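You operate a simulated robot arm through the tools that you are given. There is no shell and no other tool. Be economical: measure what you need, move in short steps, check, and stop when the job is done.

Carry out the task below with a simulated two-armed robot. There is one attempt and no reset: what you move stays moved.

TASK
Empty the vent jug, brush the crust mark off its shelf, set it back.
Fine: pour it into the used filter tub and park it on the dosing shelf while brushing; orange brush back; jug on the spot under the vent at the end. Set down upright: vent jug, orange brush. What is to be rubbed or washed off counts as gone when no trace of it is left.

Only the result counts: the job must be done as asked and must still hold three seconds after the hand-in. Knocking over, shifting, dropping, spilling or breaking anything else fails it.

THE ROBOT
Two 7-joint arms with two-finger parallel grippers on one trunk, on a base that drives. Base frame: it is fixed to the floor where the robot stands at the start and does not move with it; the origin is under the middle of the robot, x ahead of it, y to its left, z up. Readings come in mm, degrees, newtons and seconds.
The left shoulder is at the start at [124, 171, 1162], the right one opposite. With the tool pointing down near the work surface each hand reaches from about 100 to 840 mm from the robot's upright axis, wherever it stands, measured 20 degrees to its own side. Places, roughly: cream switch [700, 1300, 1000]; crust mark [500, 0, 600]; dose bleed valve [800, 1200, 1000]; dose dial [800, 1400, 1000]; dose jug [500, 2250, 750]; feed inlet valve [800, 2100, 700]; filter drain valve [600, 900, 500]; filter vent valve [700, 1000, 800]; inlet drain valve [600, 1900, 600]; orange catch [700, 800, 800]; pink thumbscrew [700, 1700, 800]; pump drain valve [500, -400, 400]; return line valve [1100, 3000, 900]; spot under the vent [500, 0, 600]; test jug [750, 1250, 750]; throttle wheel [700, 600, 800]. Payload 4.4 kg a hand.
The tool frame of a hand sits at the grasp point between the pads (the TCP): z along the fingers, y along the line on which they close. The tips reach 23 mm beyond it. Largest opening 94 mm; finger width 38, thickness 10; the body of the gripper, 54 by 96 mm, starts 39 mm behind the TCP.
Orientation is that of the tool frame in the base frame, as a unit quaternion [w, x, y, z]. With the fingers straight down and closing along the base's y, the tool's x points along the base's -x, its y along +y and its z along -z.

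THE INTERFACE
- The arms move only by the tool jog_arm. It takes "left_moves", "right_moves" or both (then of equal length, played together; a hand with none holds still); each is a list of rows, each an object (a shift or turn left out is 0, a gripper value left out holds the last) with "delta_pos": the shift along the base's x, y, z in mm, a list of three; "angular": the turn, a rotation vector about the base's x, y, z in degrees, a list of three; "gripper": the gripper command, from -1 (shut) to 1 (fully open), values between in proportion. In form: [{"delta_pos": [tx, ty, tz], "angular": [ax, ay, az], "gripper": gripper}, ...]. A call has 1 to 8 rows; each row shifts and turns the commanded pose from where the row before left it. Each row takes 0.2 s and may step no farther than 50 mm and 8.6 degrees from the row before; otherwise, or with a gripper value out of range, the whole call is refused. Where a pose cannot be reached the arm comes as near as it can. A force on the tool above 40 N (or 10 N above the force at the start of the call, whichever is more), or a blocked arm, ends the call early, and 0.2 s more pass. The fingers move at their own pace (about 72 mm/s each) and stop on an object; they squeeze with about 36 N. The grip force told is the motor's: it shows also when the fingers shut on nothing. Time passes only in rows, and 0.2 s behind the last, so rows that do not move let the fingers close. It gives the time, the measured TCP pose, the force on the tool (base axes), the opening and the grip force at its end, in the units of the frame above (readings bear some noise), with the torque about the TCP (base axes, N m) and any sound that the robot's microphone picked up.
- Cameras (640 x 400 px; columns grow to the right, rows downward): "scene" is now at [232.3, 1, 1282.7]; the picture's right is [-0.17, -0.98, 0.00], its down [-0.76, 0.13, -0.63] and it looks along [0.62, -0.11, -0.77] (base axes); focal length 249 px, centre (320, 200). "left" rides on the left gripper at [86, -16, -75] in its tool frame; the picture's right is [0.18, 0.98, 0.00], its down [-0.58, 0.11, -0.81] and it looks along [-0.79, 0.15, 0.59] (tool axes); focal length 243 px, centre (320, 200). "right" rides on the right gripper at [86, 16, -75] in its tool frame; the picture's right is [-0.18, 0.98, 0.00], its down [-0.58, -0.11, -0.81] and it looks along [-0.79, -0.15, 0.59] (tool axes); focal length 243 px, centre (320, 200). There is no depth. A picture from a camera that has moved, and an enlarged one, comes with that camera's place and axes in the base frame and with its lens. The place of the scene camera against the robot may be out by one fixed shift of up to 25 mm in any direction.
- capture(camera): a new picture of that camera. The clock stands still meanwhile.
- lift_body(by): slides the trunk up (or, below 0, down) by that many mm; the arms and the scene camera ride with it, the base frame stays. It gives what a move gives, with no picture.
- roll_base(legs): drives the robot by 1 to 6 legs, each [ahead, left, turn to the left] in mm, mm and degrees, along the robot's own axes; the way and the turn of a leg run together, so that a leg with both is an arc; at most 1500 mm and 180 degrees a leg. The arms and the cameras ride along, it lands a little off, and it stops where it bumps. It gives what a move gives.
- turn_head(pan, tilt): turns the head with the scene camera to pan (to the left, within 80 degrees either way) and tilt (down, from -29 to 69), counted from straight ahead of the robot. It gives what a move gives.
- inspect(camera, box): a new picture of the part [left, top, right, bottom] of that camera's present view, enlarged. The clock stands still meanwhile.
- close_job(): hands the job in; it is judged then, once.

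Go step by step. Nothing tells you exact positions but the pictures and the camera data: compare them with the known pose of the tool, close in by small moves and look again before you grip or let go. The budget is 120 turns and 92 pictures, counting those below and the enlarged ones. Unless the task says otherwise, let go and move clear before handing in.

The tools are called after "Call:" by a JSON object that holds its "fn" and its "kwargs". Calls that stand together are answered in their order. jog_arm: Moves the arms, as the interface text tells. Its arguments: {"type":"object","properties":{"left_moves":{"type":"array"},"right_moves":{"type":"array"}},"required":[]} The other tools are called the same way: lift_body (by) slides the trunk up or down; roll_base (legs) drives the base; turn_head (pan, tilt) turns the head that bears the scene camera; capture (camera) takes a picture; inspect (camera, box) takes an enlarged picture of a part of a camera's view; close_job () hands the job in.

At the start:

```text
time: 0.0
left_tcp_pos: [483.0, 218.1, 971.2]
left_tcp_rot: [0.0, 0.001, 1.0, 0.0]
left_ft_force: [0.0, -0.3, 0.1]
left_ft_torque: [0.0, 0.0, 0.01]
left_width: 94.1
left_grasp_force: 0.1
right_tcp_pos: [474.4, -196.5, 948.2]
right_tcp_rot: [0.0, 0.001, 1.0, 0.0]
right_ft_force: [-0.8, 0.3, -0.1]
right_ft_torque: [-0.02, 0.01, -0.03]
right_width: 93.8
right_grasp_force: 0.0
trunk travel left (down, up): [-175.0, 213.0]
robot x, y, heading: [0.1, -1.6, -0.1]
head pan, tilt: [-10.0, 50.7]
```

scene: 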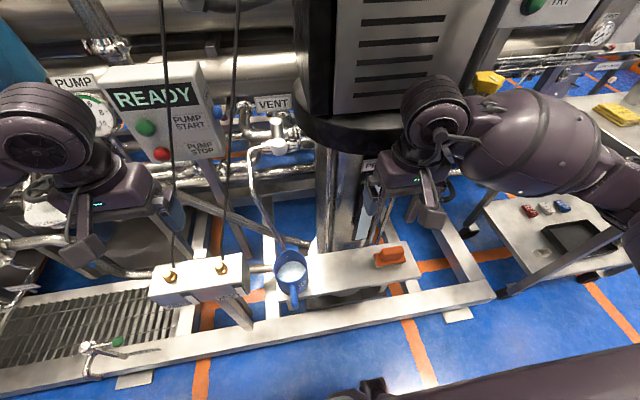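
right: 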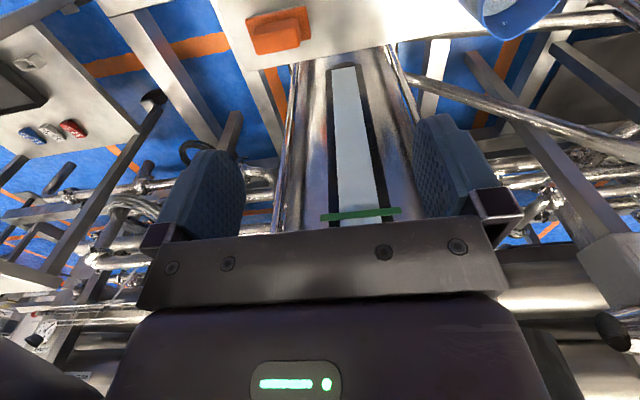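
left: 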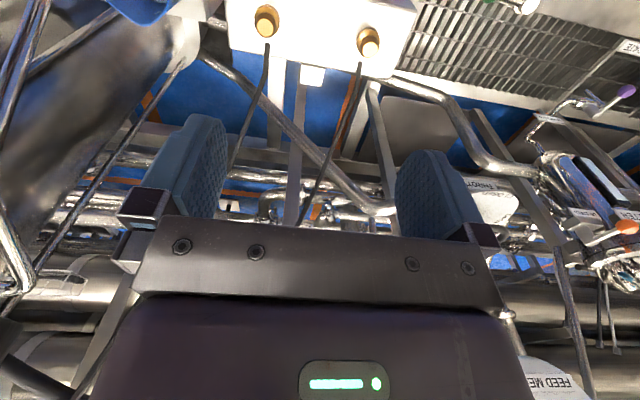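

I see the blue vent jug on the shelf under the vent spout, and the orange brush to its right. I need to find the used filter tub and the dosing shelf, so I look closer and around.

Call:
{"fn": "inspect", "kwargs": {"camera": "scene", "box": [220, 200, 460, 350]}}

Call:
{"fn": "turn_head", "kwargs": {"pan": 55, "tilt": 35}}

Call:
{"fn": "capture", "kwargs": {"camera": "scene"}}

Call:
{"fn": "turn_head", "kwargs": {"pan": -60, "tilt": 40}}

Call:
{"fn": "capture", "kwargs": {"camera": "scene"}}

```text
2.67 times, centred on (340, 275) of scene
camera zoom: at [232.3, 1.0, 1282.7], right [-0.17, -0.98, 0.0], down [-0.76, 0.13, -0.63], along [0.62, -0.11, -0.77], focal length 663 px, centre (267, 0)
```

zoom: 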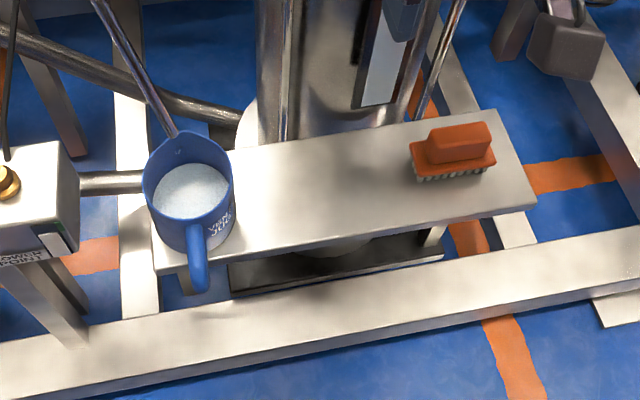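

```text
time: 1.4
left_tcp_pos: [483.8, 218.1, 970.9]
left_tcp_rot: [0.001, 0.0, 1.0, 0.0]
left_ft_force: [-0.6, -0.1, 0.7]
left_ft_torque: [0.0, -0.01, 0.02]
left_width: 94.0
left_grasp_force: 0.1
right_tcp_pos: [474.9, -196.4, 948.7]
right_tcp_rot: [0.0, 0.0, 1.0, 0.0]
right_ft_force: [0.9, -0.7, -0.4]
right_ft_torque: [0.02, 0.01, 0.0]
right_width: 94.1
right_grasp_force: 0.0
trunk travel left (down, up): [-175.0, 213.0]
robot x, y, heading: [1.4, -1.1, -0.1]
head pan, tilt: [55.0, 35.0]
```

```text
87 pictures are left
camera scene: at [207.7, 86.3, 1305.4], right [0.82, -0.57, 0.0], down [-0.33, -0.47, -0.82], along [0.47, 0.67, -0.57], focal length 249 px, centre (320, 200)
```

scene: 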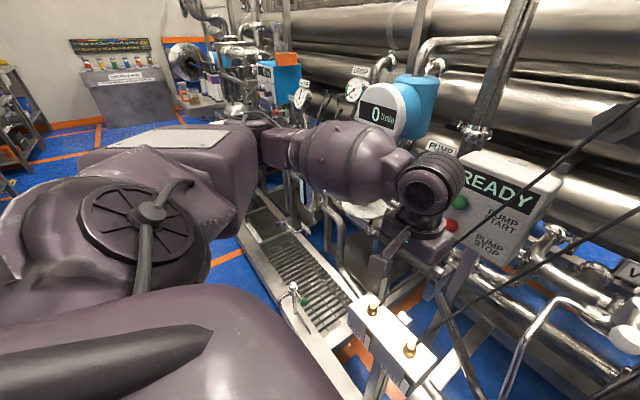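

```text
time: 3.3
left_tcp_pos: [483.3, 218.8, 971.3]
left_tcp_rot: [0.0, 0.0, 1.0, 0.0]
left_ft_force: [0.2, -0.2, -0.1]
left_ft_torque: [-0.01, 0.03, 0.01]
left_width: 93.9
left_grasp_force: 0.0
right_tcp_pos: [474.4, -196.1, 949.9]
right_tcp_rot: [0.0, 0.001, 1.0, -0.001]
right_ft_force: [-0.1, -0.4, -0.4]
right_ft_torque: [0.01, -0.01, -0.01]
right_width: 94.0
right_grasp_force: 0.0
trunk travel left (down, up): [-175.0, 213.0]
robot x, y, heading: [2.4, 1.4, -0.1]
head pan, tilt: [-60.0, 40.0]
```

```text
86 pictures are left
camera scene: at [199.7, -59.4, 1297.9], right [-0.87, -0.5, 0.0], down [-0.32, 0.56, -0.77], along [0.38, -0.66, -0.64], focal length 249 px, centre (320, 200)
```

scene: 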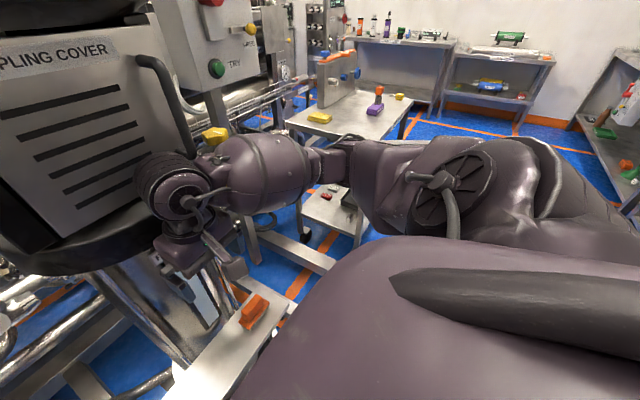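

The tub and dosing shelf are not visible from here; arms block the view. I back off a little and drive left to look.

Call:
{"fn": "roll_base", "kwargs": {"legs": [[-250, 0, 0], [0, 900, 0]]}}

Call:
{"fn": "turn_head", "kwargs": {"pan": 0, "tilt": 40}}

Call:
{"fn": "capture", "kwargs": {"camera": "scene"}}

Call:
{"fn": "turn_head", "kwargs": {"pan": 50, "tilt": 30}}

Call:
{"fn": "capture", "kwargs": {"camera": "scene"}}

```text
time: 13.0
left_tcp_pos: [239.7, 1115.1, 970.7]
left_tcp_rot: [0.0, 0.005, 1.0, -0.001]
left_ft_force: [0.1, 0.4, 0.6]
left_ft_torque: [0.03, -0.02, 0.0]
left_width: 94.2
left_grasp_force: 0.0
right_tcp_pos: [225.4, 700.5, 948.5]
right_tcp_rot: [0.001, 0.004, 1.0, -0.001]
right_ft_force: [0.3, -0.2, 0.9]
right_ft_torque: [-0.02, 0.03, 0.01]
right_width: 93.8
right_grasp_force: 0.2
trunk travel left (down, up): [-175.0, 213.0]
robot x, y, heading: [-245.3, 896.6, -0.3]
head pan, tilt: [-60.0, 40.0]
```

```text
time: 14.3
left_tcp_pos: [237.9, 1115.0, 969.6]
left_tcp_rot: [-0.001, 0.005, 1.0, 0.0]
left_ft_force: [-0.4, 0.0, -0.2]
left_ft_torque: [-0.05, 0.01, -0.02]
left_width: 94.1
left_grasp_force: 0.1
right_tcp_pos: [227.4, 700.5, 947.5]
right_tcp_rot: [0.0, 0.005, 1.0, 0.0]
right_ft_force: [-0.4, -0.2, 1.2]
right_ft_torque: [0.01, -0.02, 0.0]
right_width: 93.9
right_grasp_force: 0.0
trunk travel left (down, up): [-175.0, 213.0]
robot x, y, heading: [-244.6, 902.0, -0.7]
head pan, tilt: [0.0, 40.0]
```

```text
85 pictures are left
camera scene: at [-4.3, 912.8, 1297.9], right [-0.01, -1.0, 0.0], down [-0.64, 0.01, -0.77], along [0.77, -0.01, -0.64], focal length 249 px, centre (320, 200)
```

scene: 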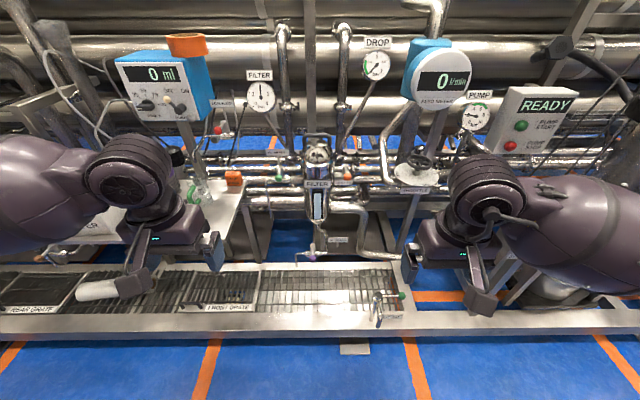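

```text
time: 15.5
left_tcp_pos: [238.6, 1115.0, 970.4]
left_tcp_rot: [-0.001, 0.005, 1.0, 0.001]
left_ft_force: [0.3, 0.6, -0.2]
left_ft_torque: [0.0, -0.04, 0.02]
left_width: 94.0
left_grasp_force: 0.1
right_tcp_pos: [226.0, 699.6, 947.2]
right_tcp_rot: [0.0, 0.005, 1.0, 0.0]
right_ft_force: [-0.1, -0.1, -0.2]
right_ft_torque: [0.0, 0.01, 0.01]
right_width: 94.2
right_grasp_force: 0.1
trunk travel left (down, up): [-175.0, 213.0]
robot x, y, heading: [-249.1, 900.4, -0.5]
head pan, tilt: [50.0, 30.0]
```

```text
84 pictures are left
camera scene: at [-30.4, 982.3, 1313.2], right [0.76, -0.65, 0.0], down [-0.33, -0.38, -0.87], along [0.56, 0.66, -0.5], focal length 249 px, centre (320, 200)
```

scene: 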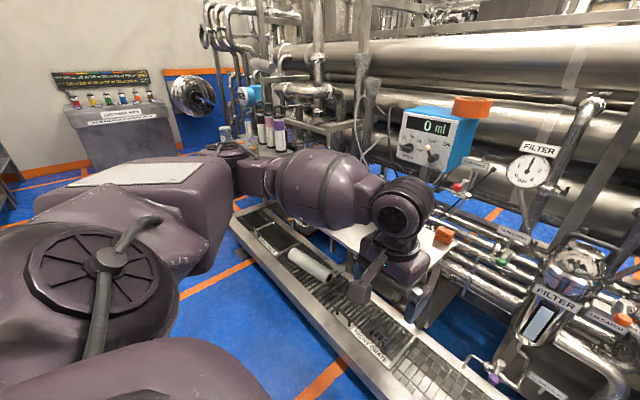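

A white shelf near the dosing controller (where the test jug stands) is likely the dosing shelf; the arm hides it. I drive on left and look again.

Call:
{"fn": "roll_base", "kwargs": {"legs": [[0, 750, 0]]}}

Call:
{"fn": "turn_head", "kwargs": {"pan": 0, "tilt": 35}}

Call:
{"fn": "capture", "kwargs": {"camera": "scene"}}

Call:
{"fn": "turn_head", "kwargs": {"pan": -40, "tilt": 35}}

Call:
{"fn": "capture", "kwargs": {"camera": "scene"}}

```text
time: 22.3
left_tcp_pos: [235.7, 1858.9, 970.8]
left_tcp_rot: [0.0, -0.004, 1.0, 0.0]
left_ft_force: [-0.3, 0.3, -0.1]
left_ft_torque: [-0.01, -0.03, 0.0]
left_width: 93.8
left_grasp_force: 0.0
right_tcp_pos: [230.7, 1442.7, 949.4]
right_tcp_rot: [0.0, -0.004, 1.0, 0.0]
right_ft_force: [-0.9, -0.3, 0.5]
right_ft_torque: [-0.01, 0.02, 0.02]
right_width: 93.8
right_grasp_force: 0.0
trunk travel left (down, up): [-175.0, 213.0]
robot x, y, heading: [-244.6, 1634.0, 0.7]
head pan, tilt: [50.0, 30.0]
```

```text
time: 23.5
left_tcp_pos: [235.3, 1858.5, 970.1]
left_tcp_rot: [-0.001, -0.003, 1.0, 0.0]
left_ft_force: [-0.2, -0.1, -0.1]
left_ft_torque: [0.01, 0.03, 0.04]
left_width: 94.2
left_grasp_force: 0.0
right_tcp_pos: [230.9, 1443.9, 949.0]
right_tcp_rot: [0.0, -0.004, 1.0, 0.0]
right_ft_force: [0.2, -0.5, -0.7]
right_ft_torque: [0.02, 0.0, 0.0]
right_width: 94.2
right_grasp_force: 0.0
trunk travel left (down, up): [-175.0, 213.0]
robot x, y, heading: [-247.9, 1637.9, 0.3]
head pan, tilt: [0.0, 35.0]
```

```text
83 pictures are left
camera scene: at [-0.7, 1651.8, 1305.4], right [0.01, -1.0, 0.0], down [-0.57, -0.01, -0.82], along [0.82, 0.01, -0.57], focal length 249 px, centre (320, 200)
```

scene: 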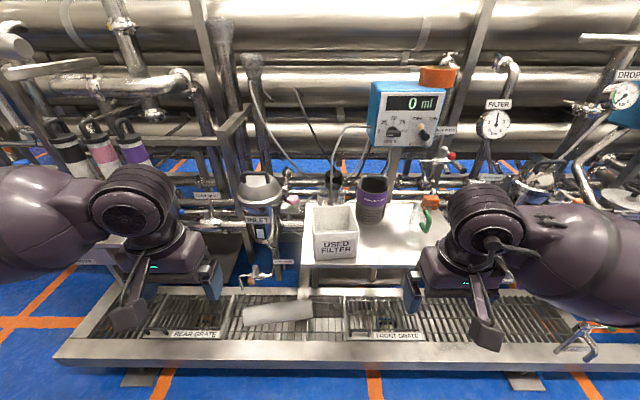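

```text
time: 24.6
left_tcp_pos: [235.8, 1857.8, 971.2]
left_tcp_rot: [0.0, -0.003, 1.0, -0.001]
left_ft_force: [0.7, 0.0, -0.1]
left_ft_torque: [0.0, -0.01, 0.01]
left_width: 94.0
left_grasp_force: 0.0
right_tcp_pos: [231.6, 1443.2, 948.9]
right_tcp_rot: [0.0, -0.005, 1.0, 0.0]
right_ft_force: [0.2, 0.6, -0.2]
right_ft_torque: [-0.02, -0.03, 0.04]
right_width: 94.1
right_grasp_force: 0.0
trunk travel left (down, up): [-175.0, 213.0]
robot x, y, heading: [-246.5, 1635.9, 0.6]
head pan, tilt: [-40.0, 35.0]
```

```text
82 pictures are left
camera scene: at [-20.8, 1595.1, 1305.4], right [-0.64, -0.77, 0.0], down [-0.44, 0.36, -0.82], along [0.63, -0.52, -0.57], focal length 249 px, centre (320, 200)
```

scene: 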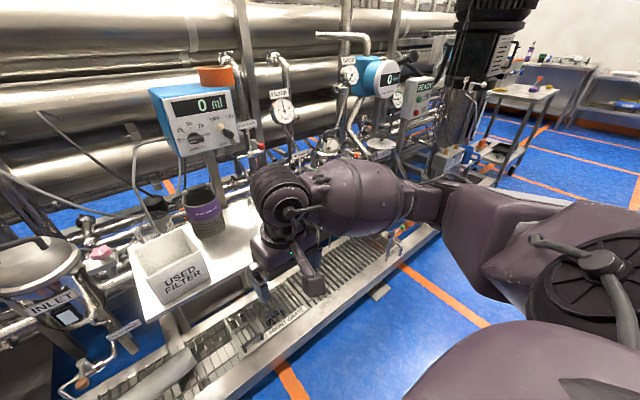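

The used filter tub stands on the white dosing shelf, rim about z 765 and centre about (660,1610). I drive back in front of the vent jug, slightly to the right so the left hand reaches it.

Call:
{"fn": "inspect", "kwargs": {"camera": "scene", "box": [120, 160, 360, 310]}}

Call:
{"fn": "roll_base", "kwargs": {"legs": [[0, -900, 0], [30, -885, -0.6]]}}

Call:
{"fn": "turn_head", "kwargs": {"pan": 5, "tilt": 50}}

Call:
{"fn": "capture", "kwargs": {"camera": "scene"}}

```text
2.67 times, centred on (240, 235) of scene
camera zoom: at [-20.8, 1595.1, 1305.4], right [-0.64, -0.77, 0.0], down [-0.44, 0.36, -0.82], along [0.63, -0.52, -0.57], focal length 663 px, centre (533, 107)
```

zoom: 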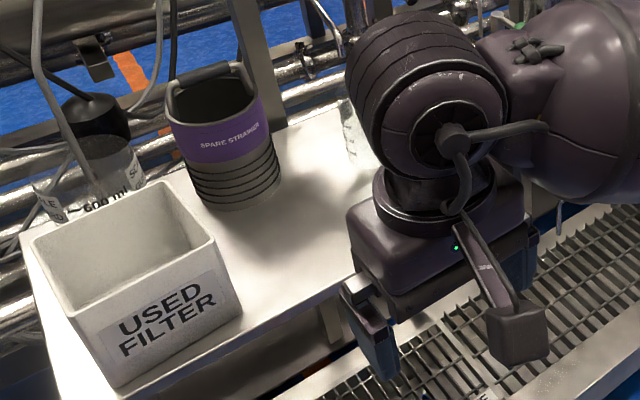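

```text
time: 40.8
left_tcp_pos: [259.1, 33.5, 970.9]
left_tcp_rot: [0.0, 0.014, 1.0, 0.001]
left_ft_force: [0.1, 0.5, -0.4]
left_ft_torque: [0.01, 0.02, -0.02]
left_width: 94.1
left_grasp_force: 0.0
right_tcp_pos: [238.4, -383.1, 948.6]
right_tcp_rot: [0.0, 0.015, 1.0, -0.001]
right_ft_force: [-0.1, -0.6, 0.2]
right_ft_torque: [0.02, 0.01, -0.01]
right_width: 94.0
right_grasp_force: 0.1
trunk travel left (down, up): [-175.0, 213.0]
robot x, y, heading: [-230.8, -173.3, -1.6]
head pan, tilt: [-40.0, 35.0]
```

```text
time: 41.9
left_tcp_pos: [258.6, 31.9, 970.9]
left_tcp_rot: [0.0, 0.014, 1.0, 0.0]
left_ft_force: [0.0, -0.5, -0.5]
left_ft_torque: [0.03, -0.03, 0.0]
left_width: 94.0
left_grasp_force: 0.1
right_tcp_pos: [239.0, -381.2, 948.7]
right_tcp_rot: [0.0, 0.013, 1.0, 0.0]
right_ft_force: [0.1, 1.2, 0.3]
right_ft_torque: [-0.01, -0.01, 0.01]
right_width: 94.1
right_grasp_force: 0.1
trunk travel left (down, up): [-175.0, 213.0]
robot x, y, heading: [-232.3, -173.6, -1.6]
head pan, tilt: [5.0, 50.0]
```

```text
80 pictures are left
camera scene: at [3.6, -158.3, 1283.7], right [0.06, -1.0, 0.0], down [-0.76, -0.05, -0.64], along [0.64, 0.04, -0.77], focal length 249 px, centre (320, 200)
```

scene: 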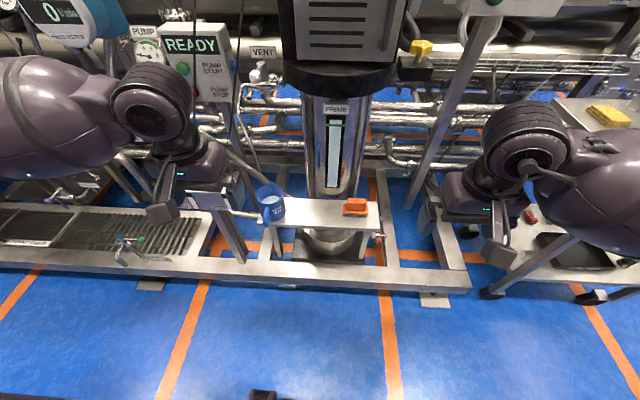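

The jug stands near (510, 20) with its handle toward me, and the shelf front is open. I zoom in to triangulate the jug and handle.

Call:
{"fn": "inspect", "kwargs": {"camera": "scene", "box": [220, 160, 400, 272]}}

```text
3.56 times, centred on (310, 216) of scene
camera zoom: at [3.6, -158.3, 1283.7], right [0.06, -1.0, 0.0], down [-0.76, -0.05, -0.64], along [0.64, 0.04, -0.77], focal length 884 px, centre (356, 143)
```

zoom: 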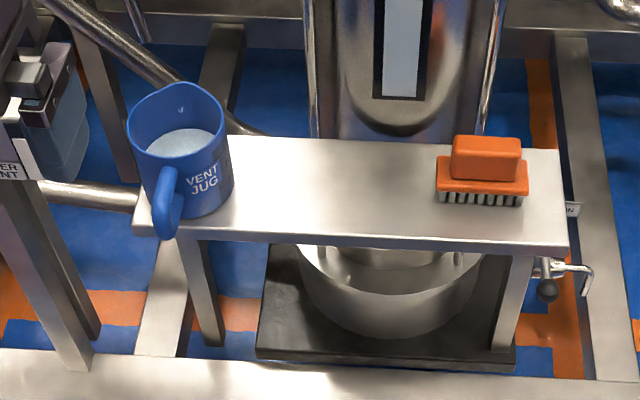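

Jug axis about (505,29), rim z≈699, radius ≈43, shelf top ≈612 with front edge x≈452; the handle points along -x to about x 416. I check the vent tube's tip before choosing the removal path.

Call:
{"fn": "inspect", "kwargs": {"camera": "scene", "box": [220, 100, 320, 232]}}

Call:
{"fn": "capture", "kwargs": {"camera": "left"}}

```text
3.03 times, centred on (270, 166) of scene
camera zoom: at [3.6, -158.3, 1283.7], right [0.06, -1.0, 0.0], down [-0.76, -0.05, -0.64], along [0.64, 0.04, -0.77], focal length 754 px, centre (472, 303)
```

zoom: 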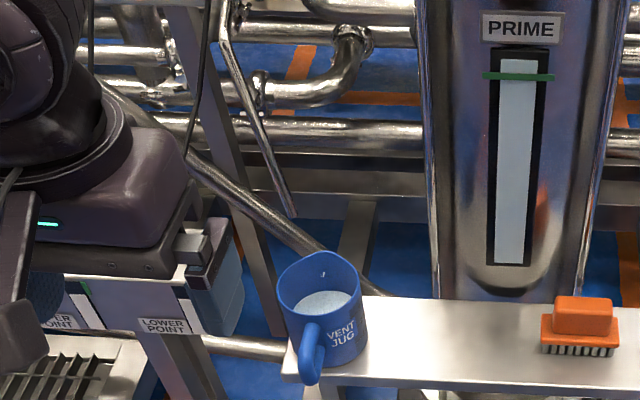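

```text
77 pictures are left
camera left: at [172.0, 18.6, 1045.0], right [-0.16, 0.99, 0.0], down [0.58, 0.09, 0.81], along [0.8, 0.13, -0.59], focal length 243 px, centre (320, 200)
```

left: 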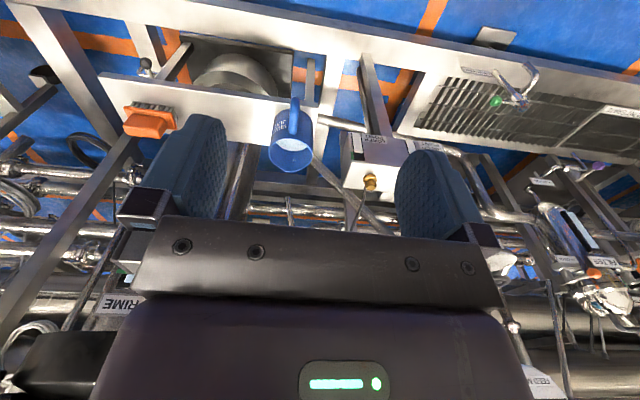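

The vent tip hangs clear above the rim (≈z 790). I swing the left hand to point forward and down at about 35° and stop some 100 mm short of the handle.

Call:
{"fn": "jog_arm", "kwargs": {"left_moves": [{"delta_pos": [8, -2, -36], "angular": [0, -8, 0], "gripper": 0.4}, {"delta_pos": [8, -2, -36], "angular": [0, -8, 0]}, {"delta_pos": [8, -3, -36], "angular": [0, -8, 0]}, {"delta_pos": [8, -3, -36], "angular": [0, -8, 0]}, {"delta_pos": [8, -3, -36], "angular": [0, -8, 0]}, {"delta_pos": [8, -3, -36], "angular": [0, -8, 0]}, {"delta_pos": [8, -3, -36], "angular": [0, -8, 0]}, {}]}}

Call:
{"fn": "capture", "kwargs": {"camera": "left"}}

Call:
{"fn": "inspect", "kwargs": {"camera": "scene", "box": [180, 140, 340, 260]}}

```text
time: 43.7
left_tcp_pos: [315.8, 14.3, 718.6]
left_tcp_rot: [0.469, 0.012, 0.883, 0.007]
left_ft_force: [0.2, -0.1, -0.2]
left_ft_torque: [-0.03, 0.01, 0.02]
left_width: 66.0
left_grasp_force: 0.1
right_tcp_pos: [239.2, -382.0, 948.6]
right_tcp_rot: [0.0, 0.014, 1.0, 0.001]
right_ft_force: [0.0, -0.1, 1.1]
right_ft_torque: [0.01, 0.01, -0.01]
right_width: 94.3
right_grasp_force: 0.1
trunk travel left (down, up): [-175.0, 213.0]
robot x, y, heading: [-229.5, -174.9, -1.7]
head pan, tilt: [5.0, 50.0]
```

```text
76 pictures are left
camera left: at [205.5, 0.7, 688.7], right [-0.09, 0.99, -0.13], down [-0.34, 0.09, 0.93], along [0.94, 0.13, 0.33], focal length 243 px, centre (320, 200)
```

left: 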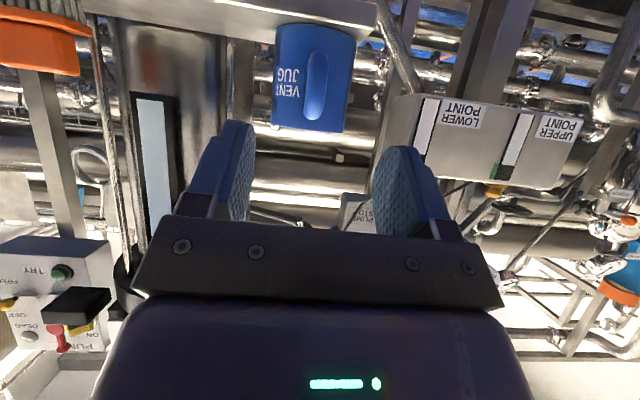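

```text
3.33 times, centred on (260, 200) of scene
camera zoom: at [3.4, -158.1, 1283.8], right [0.06, -1.0, 0.0], down [-0.76, -0.05, -0.64], along [0.64, 0.04, -0.77], focal length 829 px, centre (520, 200)
```

zoom: 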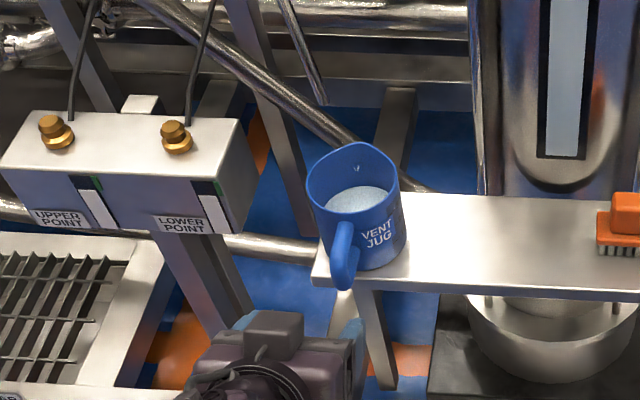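

The hand camera puts the handle at y≈15, z 640–693, in line with the hand. I advance to about 45 mm short and check.

Call:
{"fn": "jog_arm", "kwargs": {"left_moves": [{"delta_pos": [25, 0, -14]}, {"delta_pos": [25, 0, -14]}, {"delta_pos": [25, 0, -12]}, {}]}}

Call:
{"fn": "capture", "kwargs": {"camera": "left"}}

Call:
{"fn": "inspect", "kwargs": {"camera": "scene", "box": [200, 150, 340, 255]}}

```text
time: 44.7
left_tcp_pos: [390.9, 11.9, 678.6]
left_tcp_rot: [0.47, 0.012, 0.883, 0.006]
left_ft_force: [0.9, 0.2, 0.6]
left_ft_torque: [0.03, -0.06, 0.01]
left_width: 65.9
left_grasp_force: 0.0
right_tcp_pos: [238.5, -381.4, 949.8]
right_tcp_rot: [0.001, 0.014, 1.0, 0.001]
right_ft_force: [-0.7, 0.6, 0.8]
right_ft_torque: [0.02, -0.02, 0.02]
right_width: 94.4
right_grasp_force: 0.0
trunk travel left (down, up): [-175.0, 213.0]
robot x, y, heading: [-231.2, -173.0, -1.7]
head pan, tilt: [5.0, 50.0]
```

```text
74 pictures are left
camera left: at [280.2, -1.0, 647.8], right [-0.09, 0.99, -0.13], down [-0.34, 0.09, 0.94], along [0.94, 0.13, 0.33], focal length 243 px, centre (320, 200)
```

left: 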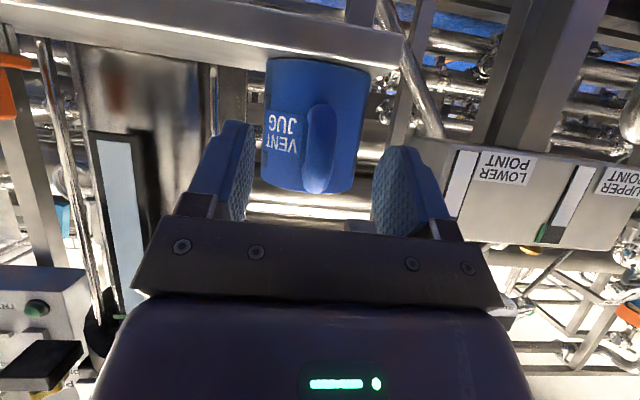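

```text
3.81 times, centred on (270, 202) of scene
camera zoom: at [3.4, -158.2, 1283.8], right [0.06, -1.0, 0.0], down [-0.76, -0.05, -0.64], along [0.64, 0.04, -0.77], focal length 948 px, centre (510, 190)
```

zoom: 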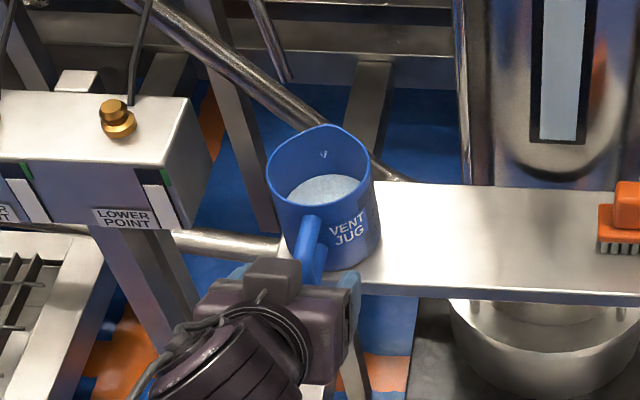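

Triangulated handle centre is about (423,14,667). I advance onto it and close.

Call:
{"fn": "jog_arm", "kwargs": {"left_moves": [{"delta_pos": [20, 1, -8]}, {"delta_pos": [21, 1, -7]}, {}]}}

Call:
{"fn": "capture", "kwargs": {"camera": "left"}}

```text
time: 45.5
left_tcp_pos: [430.5, 14.3, 661.7]
left_tcp_rot: [0.469, 0.012, 0.883, 0.006]
left_ft_force: [-0.5, -0.5, 0.2]
left_ft_torque: [-0.03, 0.01, 0.0]
left_width: 66.0
left_grasp_force: 0.0
right_tcp_pos: [239.0, -381.7, 947.8]
right_tcp_rot: [0.0, 0.014, 1.0, 0.0]
right_ft_force: [-0.2, 0.1, 0.5]
right_ft_torque: [0.04, -0.03, -0.02]
right_width: 93.9
right_grasp_force: 0.0
trunk travel left (down, up): [-175.0, 213.0]
robot x, y, heading: [-231.8, -176.0, -1.7]
head pan, tilt: [5.0, 50.0]
```

```text
72 pictures are left
camera left: at [320.6, 1.5, 631.8], right [-0.09, 0.99, -0.13], down [-0.34, 0.09, 0.94], along [0.94, 0.13, 0.33], focal length 243 px, centre (320, 200)
```

left: 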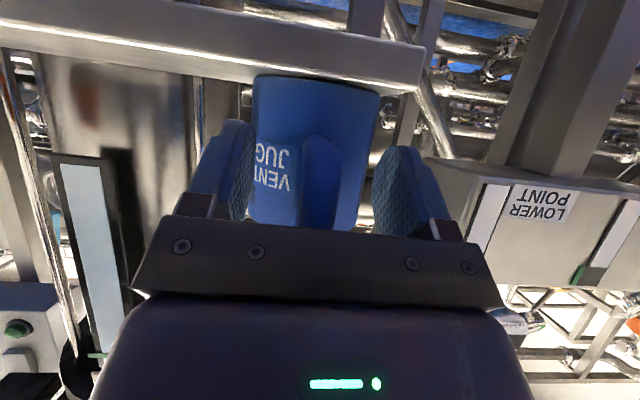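

The handle is centred between the pads. I close the gripper.

Call:
{"fn": "jog_arm", "kwargs": {"left_moves": [{"gripper": -1}, {}, {}, {}, {}]}}

```text
time: 46.7
left_tcp_pos: [431.3, 14.4, 661.8]
left_tcp_rot: [0.47, 0.011, 0.883, 0.007]
left_ft_force: [0.9, -1.2, 2.4]
left_ft_torque: [-0.26, -0.19, -0.06]
left_width: 15.8
left_grasp_force: 36.3
right_tcp_pos: [238.7, -383.2, 948.4]
right_tcp_rot: [0.0, 0.014, 1.0, 0.0]
right_ft_force: [0.2, 0.5, -0.6]
right_ft_torque: [0.01, 0.01, 0.01]
right_width: 93.7
right_grasp_force: 0.0
trunk travel left (down, up): [-175.0, 213.0]
robot x, y, heading: [-229.3, -173.6, -1.6]
head pan, tilt: [5.0, 50.0]
```

Gripped, 15.8 mm wide. I lift a few millimetres slowly and look for slip.

Call:
{"fn": "jog_arm", "kwargs": {"left_moves": [{"delta_pos": [0, 0, 4]}, {"delta_pos": [0, 0, 4]}, {"delta_pos": [0, 0, 4]}, {}]}}

Call:
{"fn": "capture", "kwargs": {"camera": "left"}}

Call:
{"fn": "inspect", "kwargs": {"camera": "scene", "box": [200, 150, 340, 255]}}

```text
time: 47.7
left_tcp_pos: [432.1, 15.3, 672.4]
left_tcp_rot: [0.47, 0.012, 0.883, 0.006]
left_ft_force: [-0.3, -0.7, -2.4]
left_ft_torque: [-0.01, 0.13, -0.01]
left_width: 15.9
left_grasp_force: 35.5
right_tcp_pos: [238.9, -381.8, 948.8]
right_tcp_rot: [0.0, 0.014, 1.0, -0.001]
right_ft_force: [0.4, -0.7, 0.3]
right_ft_torque: [-0.03, 0.01, 0.01]
right_width: 94.0
right_grasp_force: 0.0
trunk travel left (down, up): [-175.0, 213.0]
robot x, y, heading: [-230.2, -168.9, -1.5]
head pan, tilt: [5.0, 50.0]
```

```text
71 pictures are left
camera left: at [321.3, 2.1, 643.0], right [-0.09, 0.99, -0.13], down [-0.34, 0.09, 0.94], along [0.94, 0.13, 0.33], focal length 243 px, centre (320, 200)
```

left: 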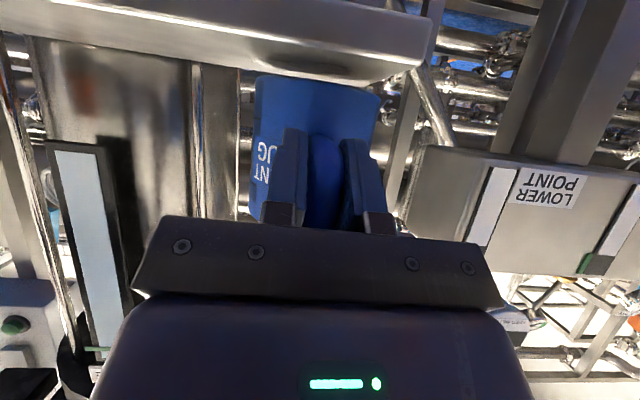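

```text
3.81 times, centred on (270, 202) of scene
camera zoom: at [3.8, -158.2, 1283.6], right [0.06, -1.0, 0.0], down [-0.76, -0.05, -0.64], along [0.64, 0.04, -0.77], focal length 948 px, centre (510, 190)
```

zoom: 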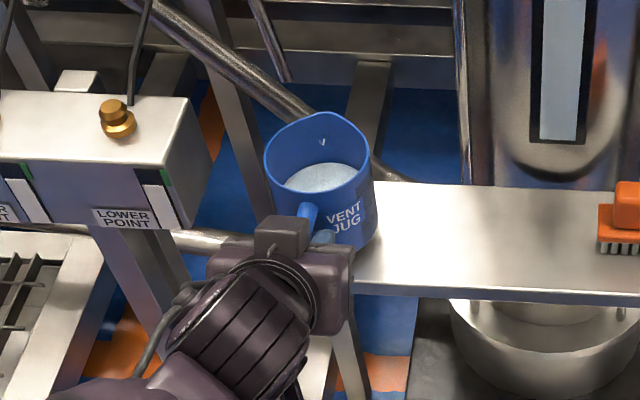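

The jug is held firmly (about 2.4 N) and did not slip; its home pose is TCP (431.3,14.4,661.8). I lift it and draw it back gently.

Call:
{"fn": "jog_arm", "kwargs": {"left_moves": [{"delta_pos": [0, 0, 10]}, {"delta_pos": [-10, 0, 10]}, {"delta_pos": [-20, 0, 10]}, {"delta_pos": [-25, 0, 10]}, {"delta_pos": [-25, 0, 12]}, {"delta_pos": [-25, 0, 12]}, {"delta_pos": [-25, 0, 10]}, {"delta_pos": [-15, 0, 5]}]}}

Call:
{"fn": "turn_head", "kwargs": {"pan": 0, "tilt": 50}}

Call:
{"fn": "inspect", "kwargs": {"camera": "scene", "box": [160, 120, 420, 282]}}

```text
time: 49.5
left_tcp_pos: [286.8, 14.2, 753.9]
left_tcp_rot: [0.47, 0.013, 0.883, 0.006]
left_ft_force: [-0.5, -0.7, -3.3]
left_ft_torque: [0.04, 0.14, 0.03]
left_width: 15.8
left_grasp_force: 36.2
right_tcp_pos: [239.1, -382.8, 949.9]
right_tcp_rot: [0.0, 0.014, 1.0, 0.001]
right_ft_force: [-0.2, -0.2, 0.1]
right_ft_torque: [-0.02, 0.04, 0.03]
right_width: 94.1
right_grasp_force: 0.0
trunk travel left (down, up): [-175.0, 213.0]
robot x, y, heading: [-232.0, -171.0, -1.5]
head pan, tilt: [5.0, 50.0]
```

```text
time: 50.1
left_tcp_pos: [284.9, 13.9, 753.4]
left_tcp_rot: [0.47, 0.012, 0.883, 0.006]
left_ft_force: [0.5, -0.1, -2.4]
left_ft_torque: [0.0, 0.12, -0.01]
left_width: 15.5
left_grasp_force: 36.2
right_tcp_pos: [239.2, -382.9, 949.3]
right_tcp_rot: [0.0, 0.014, 1.0, 0.0]
right_ft_force: [-0.9, 0.1, 0.3]
right_ft_torque: [-0.01, -0.01, -0.01]
right_width: 94.1
right_grasp_force: 0.0
trunk travel left (down, up): [-175.0, 213.0]
robot x, y, heading: [-232.1, -172.7, -1.7]
head pan, tilt: [0.0, 50.0]
```

```text
2.46 times, centred on (290, 201) of scene
camera zoom: at [3.8, -164.9, 1283.7], right [-0.03, -1.0, 0.0], down [-0.77, 0.02, -0.64], along [0.64, -0.02, -0.77], focal length 612 px, centre (394, 198)
```

zoom: 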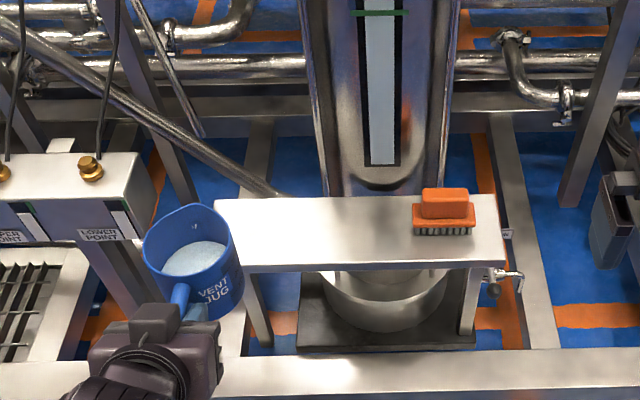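

The jug is clear of the shelf. I drive left with it, well in front of the skid.

Call:
{"fn": "roll_base", "kwargs": {"legs": [[-30, 0, 1.6], [0, 820, 0], [0, 800, 0]]}}

Call:
{"fn": "turn_head", "kwargs": {"pan": 0, "tilt": 38}}

Call:
{"fn": "capture", "kwargs": {"camera": "scene"}}

```text
time: 65.1
left_tcp_pos: [242.6, 1639.7, 753.8]
left_tcp_rot: [0.469, 0.005, 0.883, 0.01]
left_ft_force: [0.6, -0.7, -2.5]
left_ft_torque: [-0.01, 0.11, 0.01]
left_width: 15.5
left_grasp_force: 36.2
right_tcp_pos: [202.0, 1240.4, 949.0]
right_tcp_rot: [0.0, 0.005, 1.0, 0.0]
right_ft_force: [-0.1, -0.3, 0.0]
right_ft_torque: [0.02, 0.01, 0.01]
right_width: 94.1
right_grasp_force: 0.1
trunk travel left (down, up): [-175.0, 213.0]
robot x, y, heading: [-270.0, 1440.9, -0.3]
head pan, tilt: [0.0, 50.0]
```

```text
time: 65.9
left_tcp_pos: [241.9, 1639.0, 754.6]
left_tcp_rot: [0.469, 0.005, 0.883, 0.01]
left_ft_force: [0.7, 0.2, -3.7]
left_ft_torque: [0.0, 0.14, -0.01]
left_width: 15.5
left_grasp_force: 36.0
right_tcp_pos: [201.2, 1240.3, 948.4]
right_tcp_rot: [0.001, 0.004, 1.0, -0.001]
right_ft_force: [0.1, -0.4, 0.1]
right_ft_torque: [0.01, 0.02, -0.01]
right_width: 94.1
right_grasp_force: 0.1
trunk travel left (down, up): [-175.0, 213.0]
robot x, y, heading: [-272.0, 1442.8, -0.7]
head pan, tilt: [0.0, 38.0]
```

```text
68 pictures are left
camera scene: at [-27.7, 1453.5, 1300.8], right [-0.01, -1.0, 0.0], down [-0.62, 0.01, -0.79], along [0.79, -0.01, -0.62], focal length 249 px, centre (320, 200)
```

scene: 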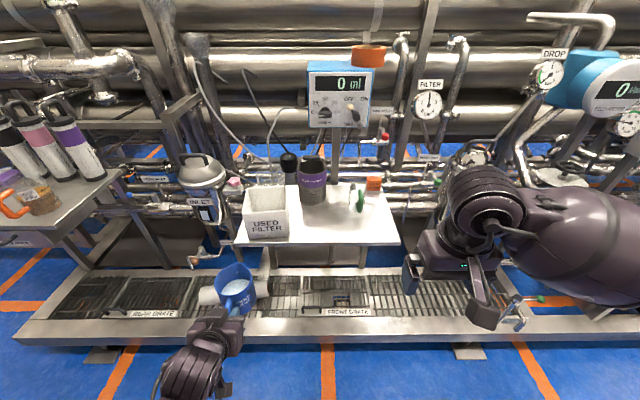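

Now the dosing shelf is fully visible. I zoom in on it.

Call:
{"fn": "inspect", "kwargs": {"camera": "scene", "box": [200, 140, 420, 278]}}

Call:
{"fn": "capture", "kwargs": {"camera": "left"}}

```text
2.90 times, centred on (310, 209) of scene
camera zoom: at [-27.7, 1453.5, 1300.8], right [-0.01, -1.0, 0.0], down [-0.62, 0.01, -0.79], along [0.79, -0.01, -0.62], focal length 721 px, centre (349, 174)
```

zoom: 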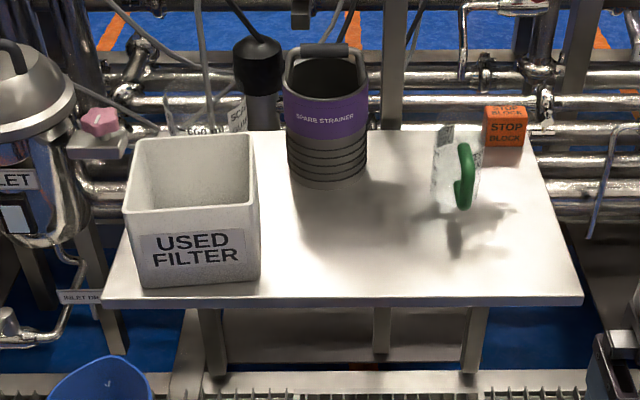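

```text
66 pictures are left
camera left: at [132.1, 1622.9, 723.1], right [-0.11, 0.99, -0.13], down [-0.34, 0.09, 0.94], along [0.93, 0.14, 0.33], focal length 243 px, centre (320, 200)
```

left: 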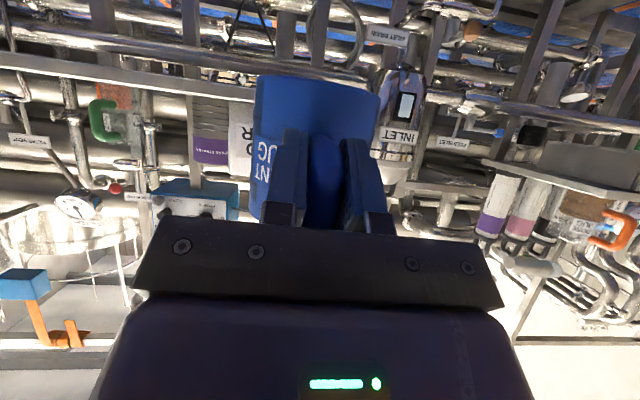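

The tub is about x 531–666, y 1530–1665, rim z≈805; shelf top z≈710, front edge x≈505, with free room at the front between tub and test jug. I raise the jug and drive forward.

Call:
{"fn": "jog_arm", "kwargs": {"left_moves": [{"delta_pos": [0, 0, 20]}, {"delta_pos": [0, 0, 30]}, {"delta_pos": [0, 0, 30]}, {"delta_pos": [0, 0, 30]}, {"delta_pos": [0, 0, 15]}, {}]}}

Call:
{"fn": "roll_base", "kwargs": {"legs": [[255, 0, 0.6]]}}

Call:
{"fn": "turn_head", "kwargs": {"pan": 15, "tilt": 50}}

Call:
{"fn": "capture", "kwargs": {"camera": "scene"}}

Call:
{"fn": "capture", "kwargs": {"camera": "left"}}

```text
time: 67.3
left_tcp_pos: [243.1, 1637.0, 880.1]
left_tcp_rot: [0.469, 0.004, 0.883, 0.011]
left_ft_force: [-0.5, -0.4, -2.4]
left_ft_torque: [-0.03, 0.11, -0.01]
left_width: 15.8
left_grasp_force: 35.6
right_tcp_pos: [202.1, 1241.4, 947.8]
right_tcp_rot: [0.0, 0.004, 1.0, -0.001]
right_ft_force: [0.5, -0.4, 0.5]
right_ft_torque: [0.0, -0.03, 0.01]
right_width: 94.0
right_grasp_force: 0.0
trunk travel left (down, up): [-175.0, 213.0]
robot x, y, heading: [-272.6, 1442.1, -0.6]
head pan, tilt: [0.0, 38.0]
```

```text
time: 69.1
left_tcp_pos: [489.1, 1645.1, 878.7]
left_tcp_rot: [0.469, -0.003, 0.883, 0.014]
left_ft_force: [0.0, 0.4, -3.0]
left_ft_torque: [-0.01, 0.12, -0.03]
left_width: 15.8
left_grasp_force: 36.1
right_tcp_pos: [454.4, 1247.4, 948.6]
right_tcp_rot: [-0.001, -0.004, 1.0, -0.001]
right_ft_force: [0.5, 0.2, -0.4]
right_ft_torque: [-0.01, 0.01, 0.0]
right_width: 94.0
right_grasp_force: 0.1
trunk travel left (down, up): [-175.0, 213.0]
robot x, y, heading: [-18.0, 1442.9, 0.5]
head pan, tilt: [0.0, 38.0]
```

```text
time: 69.9
left_tcp_pos: [489.0, 1644.2, 877.5]
left_tcp_rot: [0.469, -0.002, 0.883, 0.014]
left_ft_force: [0.0, -0.9, -2.8]
left_ft_torque: [-0.01, 0.12, -0.03]
left_width: 15.6
left_grasp_force: 35.7
right_tcp_pos: [453.9, 1247.4, 948.3]
right_tcp_rot: [-0.001, -0.004, 1.0, -0.001]
right_ft_force: [0.5, -0.7, 0.1]
right_ft_torque: [-0.01, 0.03, 0.01]
right_width: 94.2
right_grasp_force: 0.0
trunk travel left (down, up): [-175.0, 213.0]
robot x, y, heading: [-23.6, 1443.5, 0.2]
head pan, tilt: [15.0, 50.0]
```

```text
65 pictures are left
camera scene: at [209.5, 1476.8, 1283.7], right [0.26, -0.96, 0.0], down [-0.74, -0.2, -0.64], along [0.62, 0.17, -0.77], focal length 249 px, centre (320, 200)
```

scene: 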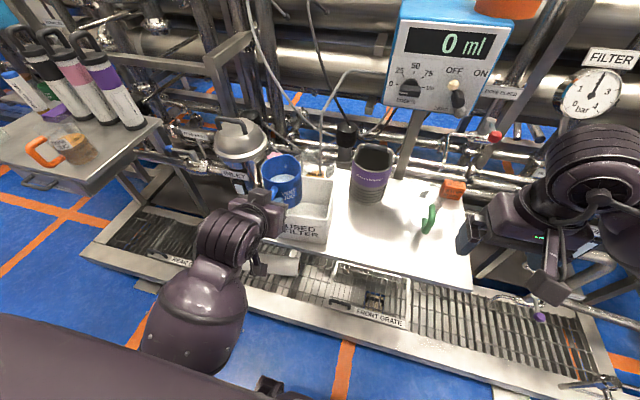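

```text
64 pictures are left
camera left: at [379.0, 1626.9, 847.9], right [-0.12, 0.98, -0.13], down [-0.34, 0.08, 0.94], along [0.93, 0.16, 0.33], focal length 243 px, centre (320, 200)
```

left: 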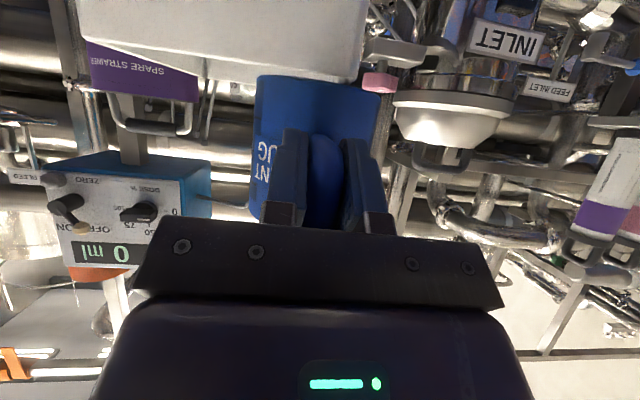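

From the hand view the tub rim is z≈828, y 1519–1662. I place the jug over the tub centre, a little higher, and check.

Call:
{"fn": "jog_arm", "kwargs": {"left_moves": [{"delta_pos": [0, -4, 14]}, {"delta_pos": [12, -5, 14]}, {"delta_pos": [23, -6, 0]}, {}]}}

Call:
{"fn": "inspect", "kwargs": {"camera": "scene", "box": [200, 110, 400, 235]}}

Call:
{"fn": "capture", "kwargs": {"camera": "left"}}

```text
time: 70.9
left_tcp_pos: [520.8, 1630.0, 905.0]
left_tcp_rot: [0.469, -0.002, 0.883, 0.013]
left_ft_force: [0.3, -0.2, -2.3]
left_ft_torque: [0.0, 0.1, 0.02]
left_width: 15.6
left_grasp_force: 35.8
right_tcp_pos: [454.8, 1247.7, 949.0]
right_tcp_rot: [0.0, -0.004, 1.0, 0.001]
right_ft_force: [0.2, 0.4, 0.7]
right_ft_torque: [0.01, 0.0, 0.03]
right_width: 94.0
right_grasp_force: 0.0
trunk travel left (down, up): [-175.0, 213.0]
robot x, y, heading: [-24.4, 1441.9, 0.6]
head pan, tilt: [15.0, 50.0]
```

```text
3.20 times, centred on (300, 172) of scene
camera zoom: at [209.2, 1476.9, 1283.7], right [0.27, -0.96, 0.0], down [-0.74, -0.2, -0.64], along [0.62, 0.17, -0.77], focal length 796 px, centre (384, 288)
```

zoom: 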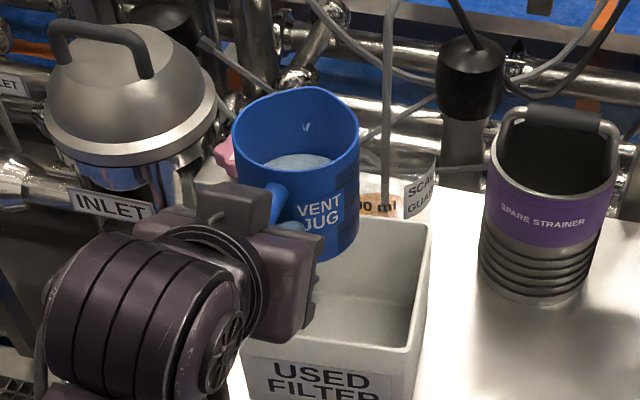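

```text
62 pictures are left
camera left: at [411.4, 1611.1, 874.2], right [-0.12, 0.98, -0.13], down [-0.34, 0.08, 0.94], along [0.93, 0.16, 0.33], focal length 243 px, centre (320, 200)
```

left: 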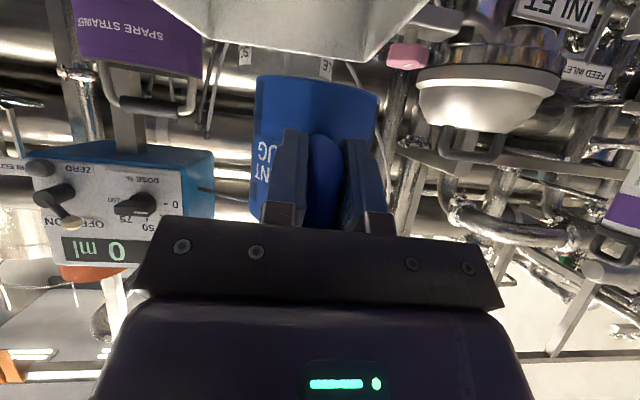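

The jug hangs over the tub with side lip set to land near its middle. I raise 8 mm and begin rolling it toward -y, slowly.

Call:
{"fn": "jog_arm", "kwargs": {"left_moves": [{"delta_pos": [0, 0, 8]}, {"angular": [6, 0, 0]}, {"angular": [6, 0, 0]}, {"angular": [6, 0, 0]}, {"angular": [6, 0, 0]}, {"angular": [6, 0, 0]}, {"angular": [6, 0, 0]}, {}]}}

Call:
{"fn": "inspect", "kwargs": {"camera": "scene", "box": [200, 110, 400, 235]}}

```text
time: 72.7
left_tcp_pos: [523.5, 1629.9, 914.0]
left_tcp_rot: [0.447, 0.143, 0.835, 0.287]
left_ft_force: [0.0, 0.2, -2.7]
left_ft_torque: [-0.03, 0.1, -0.01]
left_width: 15.7
left_grasp_force: 36.2
right_tcp_pos: [455.4, 1246.9, 949.4]
right_tcp_rot: [0.0, -0.003, 1.0, 0.0]
right_ft_force: [0.1, -0.7, 0.0]
right_ft_torque: [0.01, 0.01, -0.01]
right_width: 94.0
right_grasp_force: 0.0
trunk travel left (down, up): [-175.0, 213.0]
robot x, y, heading: [-21.9, 1439.4, 0.4]
head pan, tilt: [15.0, 50.0]
```

```text
3.20 times, centred on (300, 172) of scene
camera zoom: at [209.4, 1476.8, 1283.7], right [0.27, -0.96, 0.0], down [-0.74, -0.2, -0.64], along [0.62, 0.17, -0.77], focal length 796 px, centre (384, 288)
```

zoom: 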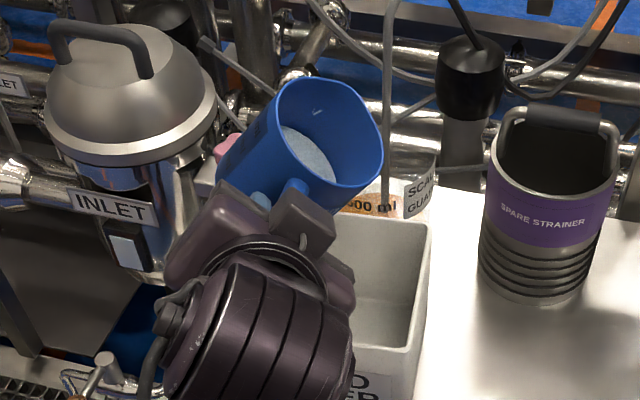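

Tilted 36°, all steady. I continue rolling.

Call:
{"fn": "jog_arm", "kwargs": {"left_moves": [{"angular": [5, 0, 0]}, {"angular": [5, 0, 0]}, {"angular": [5, 0, 0]}, {"angular": [5, 0, 0]}, {"angular": [5, 0, 0]}, {"angular": [5, 0, 0]}, {}]}}

Call:
{"fn": "inspect", "kwargs": {"camera": "scene", "box": [200, 110, 400, 235]}}

```text
time: 74.3
left_tcp_pos: [523.1, 1630.7, 915.4]
left_tcp_rot: [0.394, 0.253, 0.733, 0.494]
left_ft_force: [0.8, -0.6, -2.2]
left_ft_torque: [0.02, 0.07, 0.04]
left_width: 15.6
left_grasp_force: 36.3
right_tcp_pos: [453.9, 1248.2, 949.5]
right_tcp_rot: [-0.001, -0.003, 1.0, -0.001]
right_ft_force: [-0.7, 0.2, -0.5]
right_ft_torque: [0.0, -0.03, -0.03]
right_width: 94.1
right_grasp_force: 0.1
trunk travel left (down, up): [-175.0, 213.0]
robot x, y, heading: [-25.9, 1440.1, 0.6]
head pan, tilt: [15.0, 50.0]
```

```text
3.20 times, centred on (300, 172) of scene
camera zoom: at [209.3, 1476.8, 1283.7], right [0.27, -0.96, 0.0], down [-0.74, -0.2, -0.64], along [0.62, 0.17, -0.77], focal length 796 px, centre (384, 288)
```

zoom: 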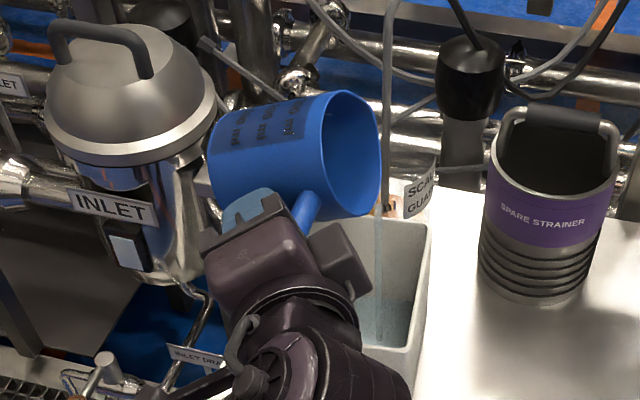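

Water streams inside the tub. I roll on to about 120° and hold.

Call:
{"fn": "jog_arm", "kwargs": {"left_moves": [{}, {}, {"angular": [6, 0, 0]}, {"angular": [6, 0, 0]}, {"angular": [6, 0, 0]}, {"angular": [6, 0, 0]}, {}, {}]}}

Call:
{"fn": "jog_arm", "kwargs": {"left_moves": [{"angular": [6, 0, 0]}, {"angular": [6, 0, 0]}, {"angular": [6, 0, 0]}, {"angular": [6, 0, 0]}, {"angular": [6, 0, 0]}, {}, {}, {}]}}

Call:
{"fn": "inspect", "kwargs": {"camera": "scene", "box": [200, 110, 400, 235]}}

```text
time: 76.1
left_tcp_pos: [524.3, 1630.0, 915.1]
left_tcp_rot: [0.333, 0.33, 0.615, 0.634]
left_ft_force: [1.0, -0.1, -0.5]
left_ft_torque: [-0.01, 0.05, 0.03]
left_width: 15.5
left_grasp_force: 36.2
right_tcp_pos: [453.3, 1248.0, 948.4]
right_tcp_rot: [0.0, -0.003, 1.0, 0.0]
right_ft_force: [0.1, 0.0, 0.5]
right_ft_torque: [0.02, 0.0, 0.02]
right_width: 93.9
right_grasp_force: 0.1
trunk travel left (down, up): [-175.0, 213.0]
robot x, y, heading: [-23.4, 1442.4, 0.5]
head pan, tilt: [15.0, 50.0]
```

```text
time: 77.9
left_tcp_pos: [523.9, 1630.3, 915.2]
left_tcp_rot: [0.237, 0.405, 0.429, 0.772]
left_ft_force: [1.2, -0.3, -0.2]
left_ft_torque: [-0.01, 0.05, 0.01]
left_width: 15.5
left_grasp_force: 35.7
right_tcp_pos: [452.9, 1248.6, 947.8]
right_tcp_rot: [0.0, -0.004, 1.0, 0.0]
right_ft_force: [0.0, -1.1, -0.6]
right_ft_torque: [0.03, -0.02, 0.02]
right_width: 94.3
right_grasp_force: 0.0
trunk travel left (down, up): [-175.0, 213.0]
robot x, y, heading: [-24.6, 1438.8, 0.4]
head pan, tilt: [15.0, 50.0]
```

```text
3.20 times, centred on (300, 172) of scene
camera zoom: at [209.3, 1476.8, 1283.7], right [0.27, -0.96, 0.0], down [-0.74, -0.2, -0.64], along [0.62, 0.17, -0.77], focal length 796 px, centre (384, 288)
```

zoom: 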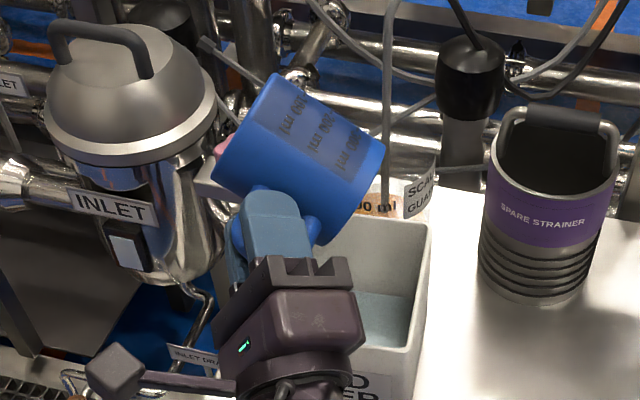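

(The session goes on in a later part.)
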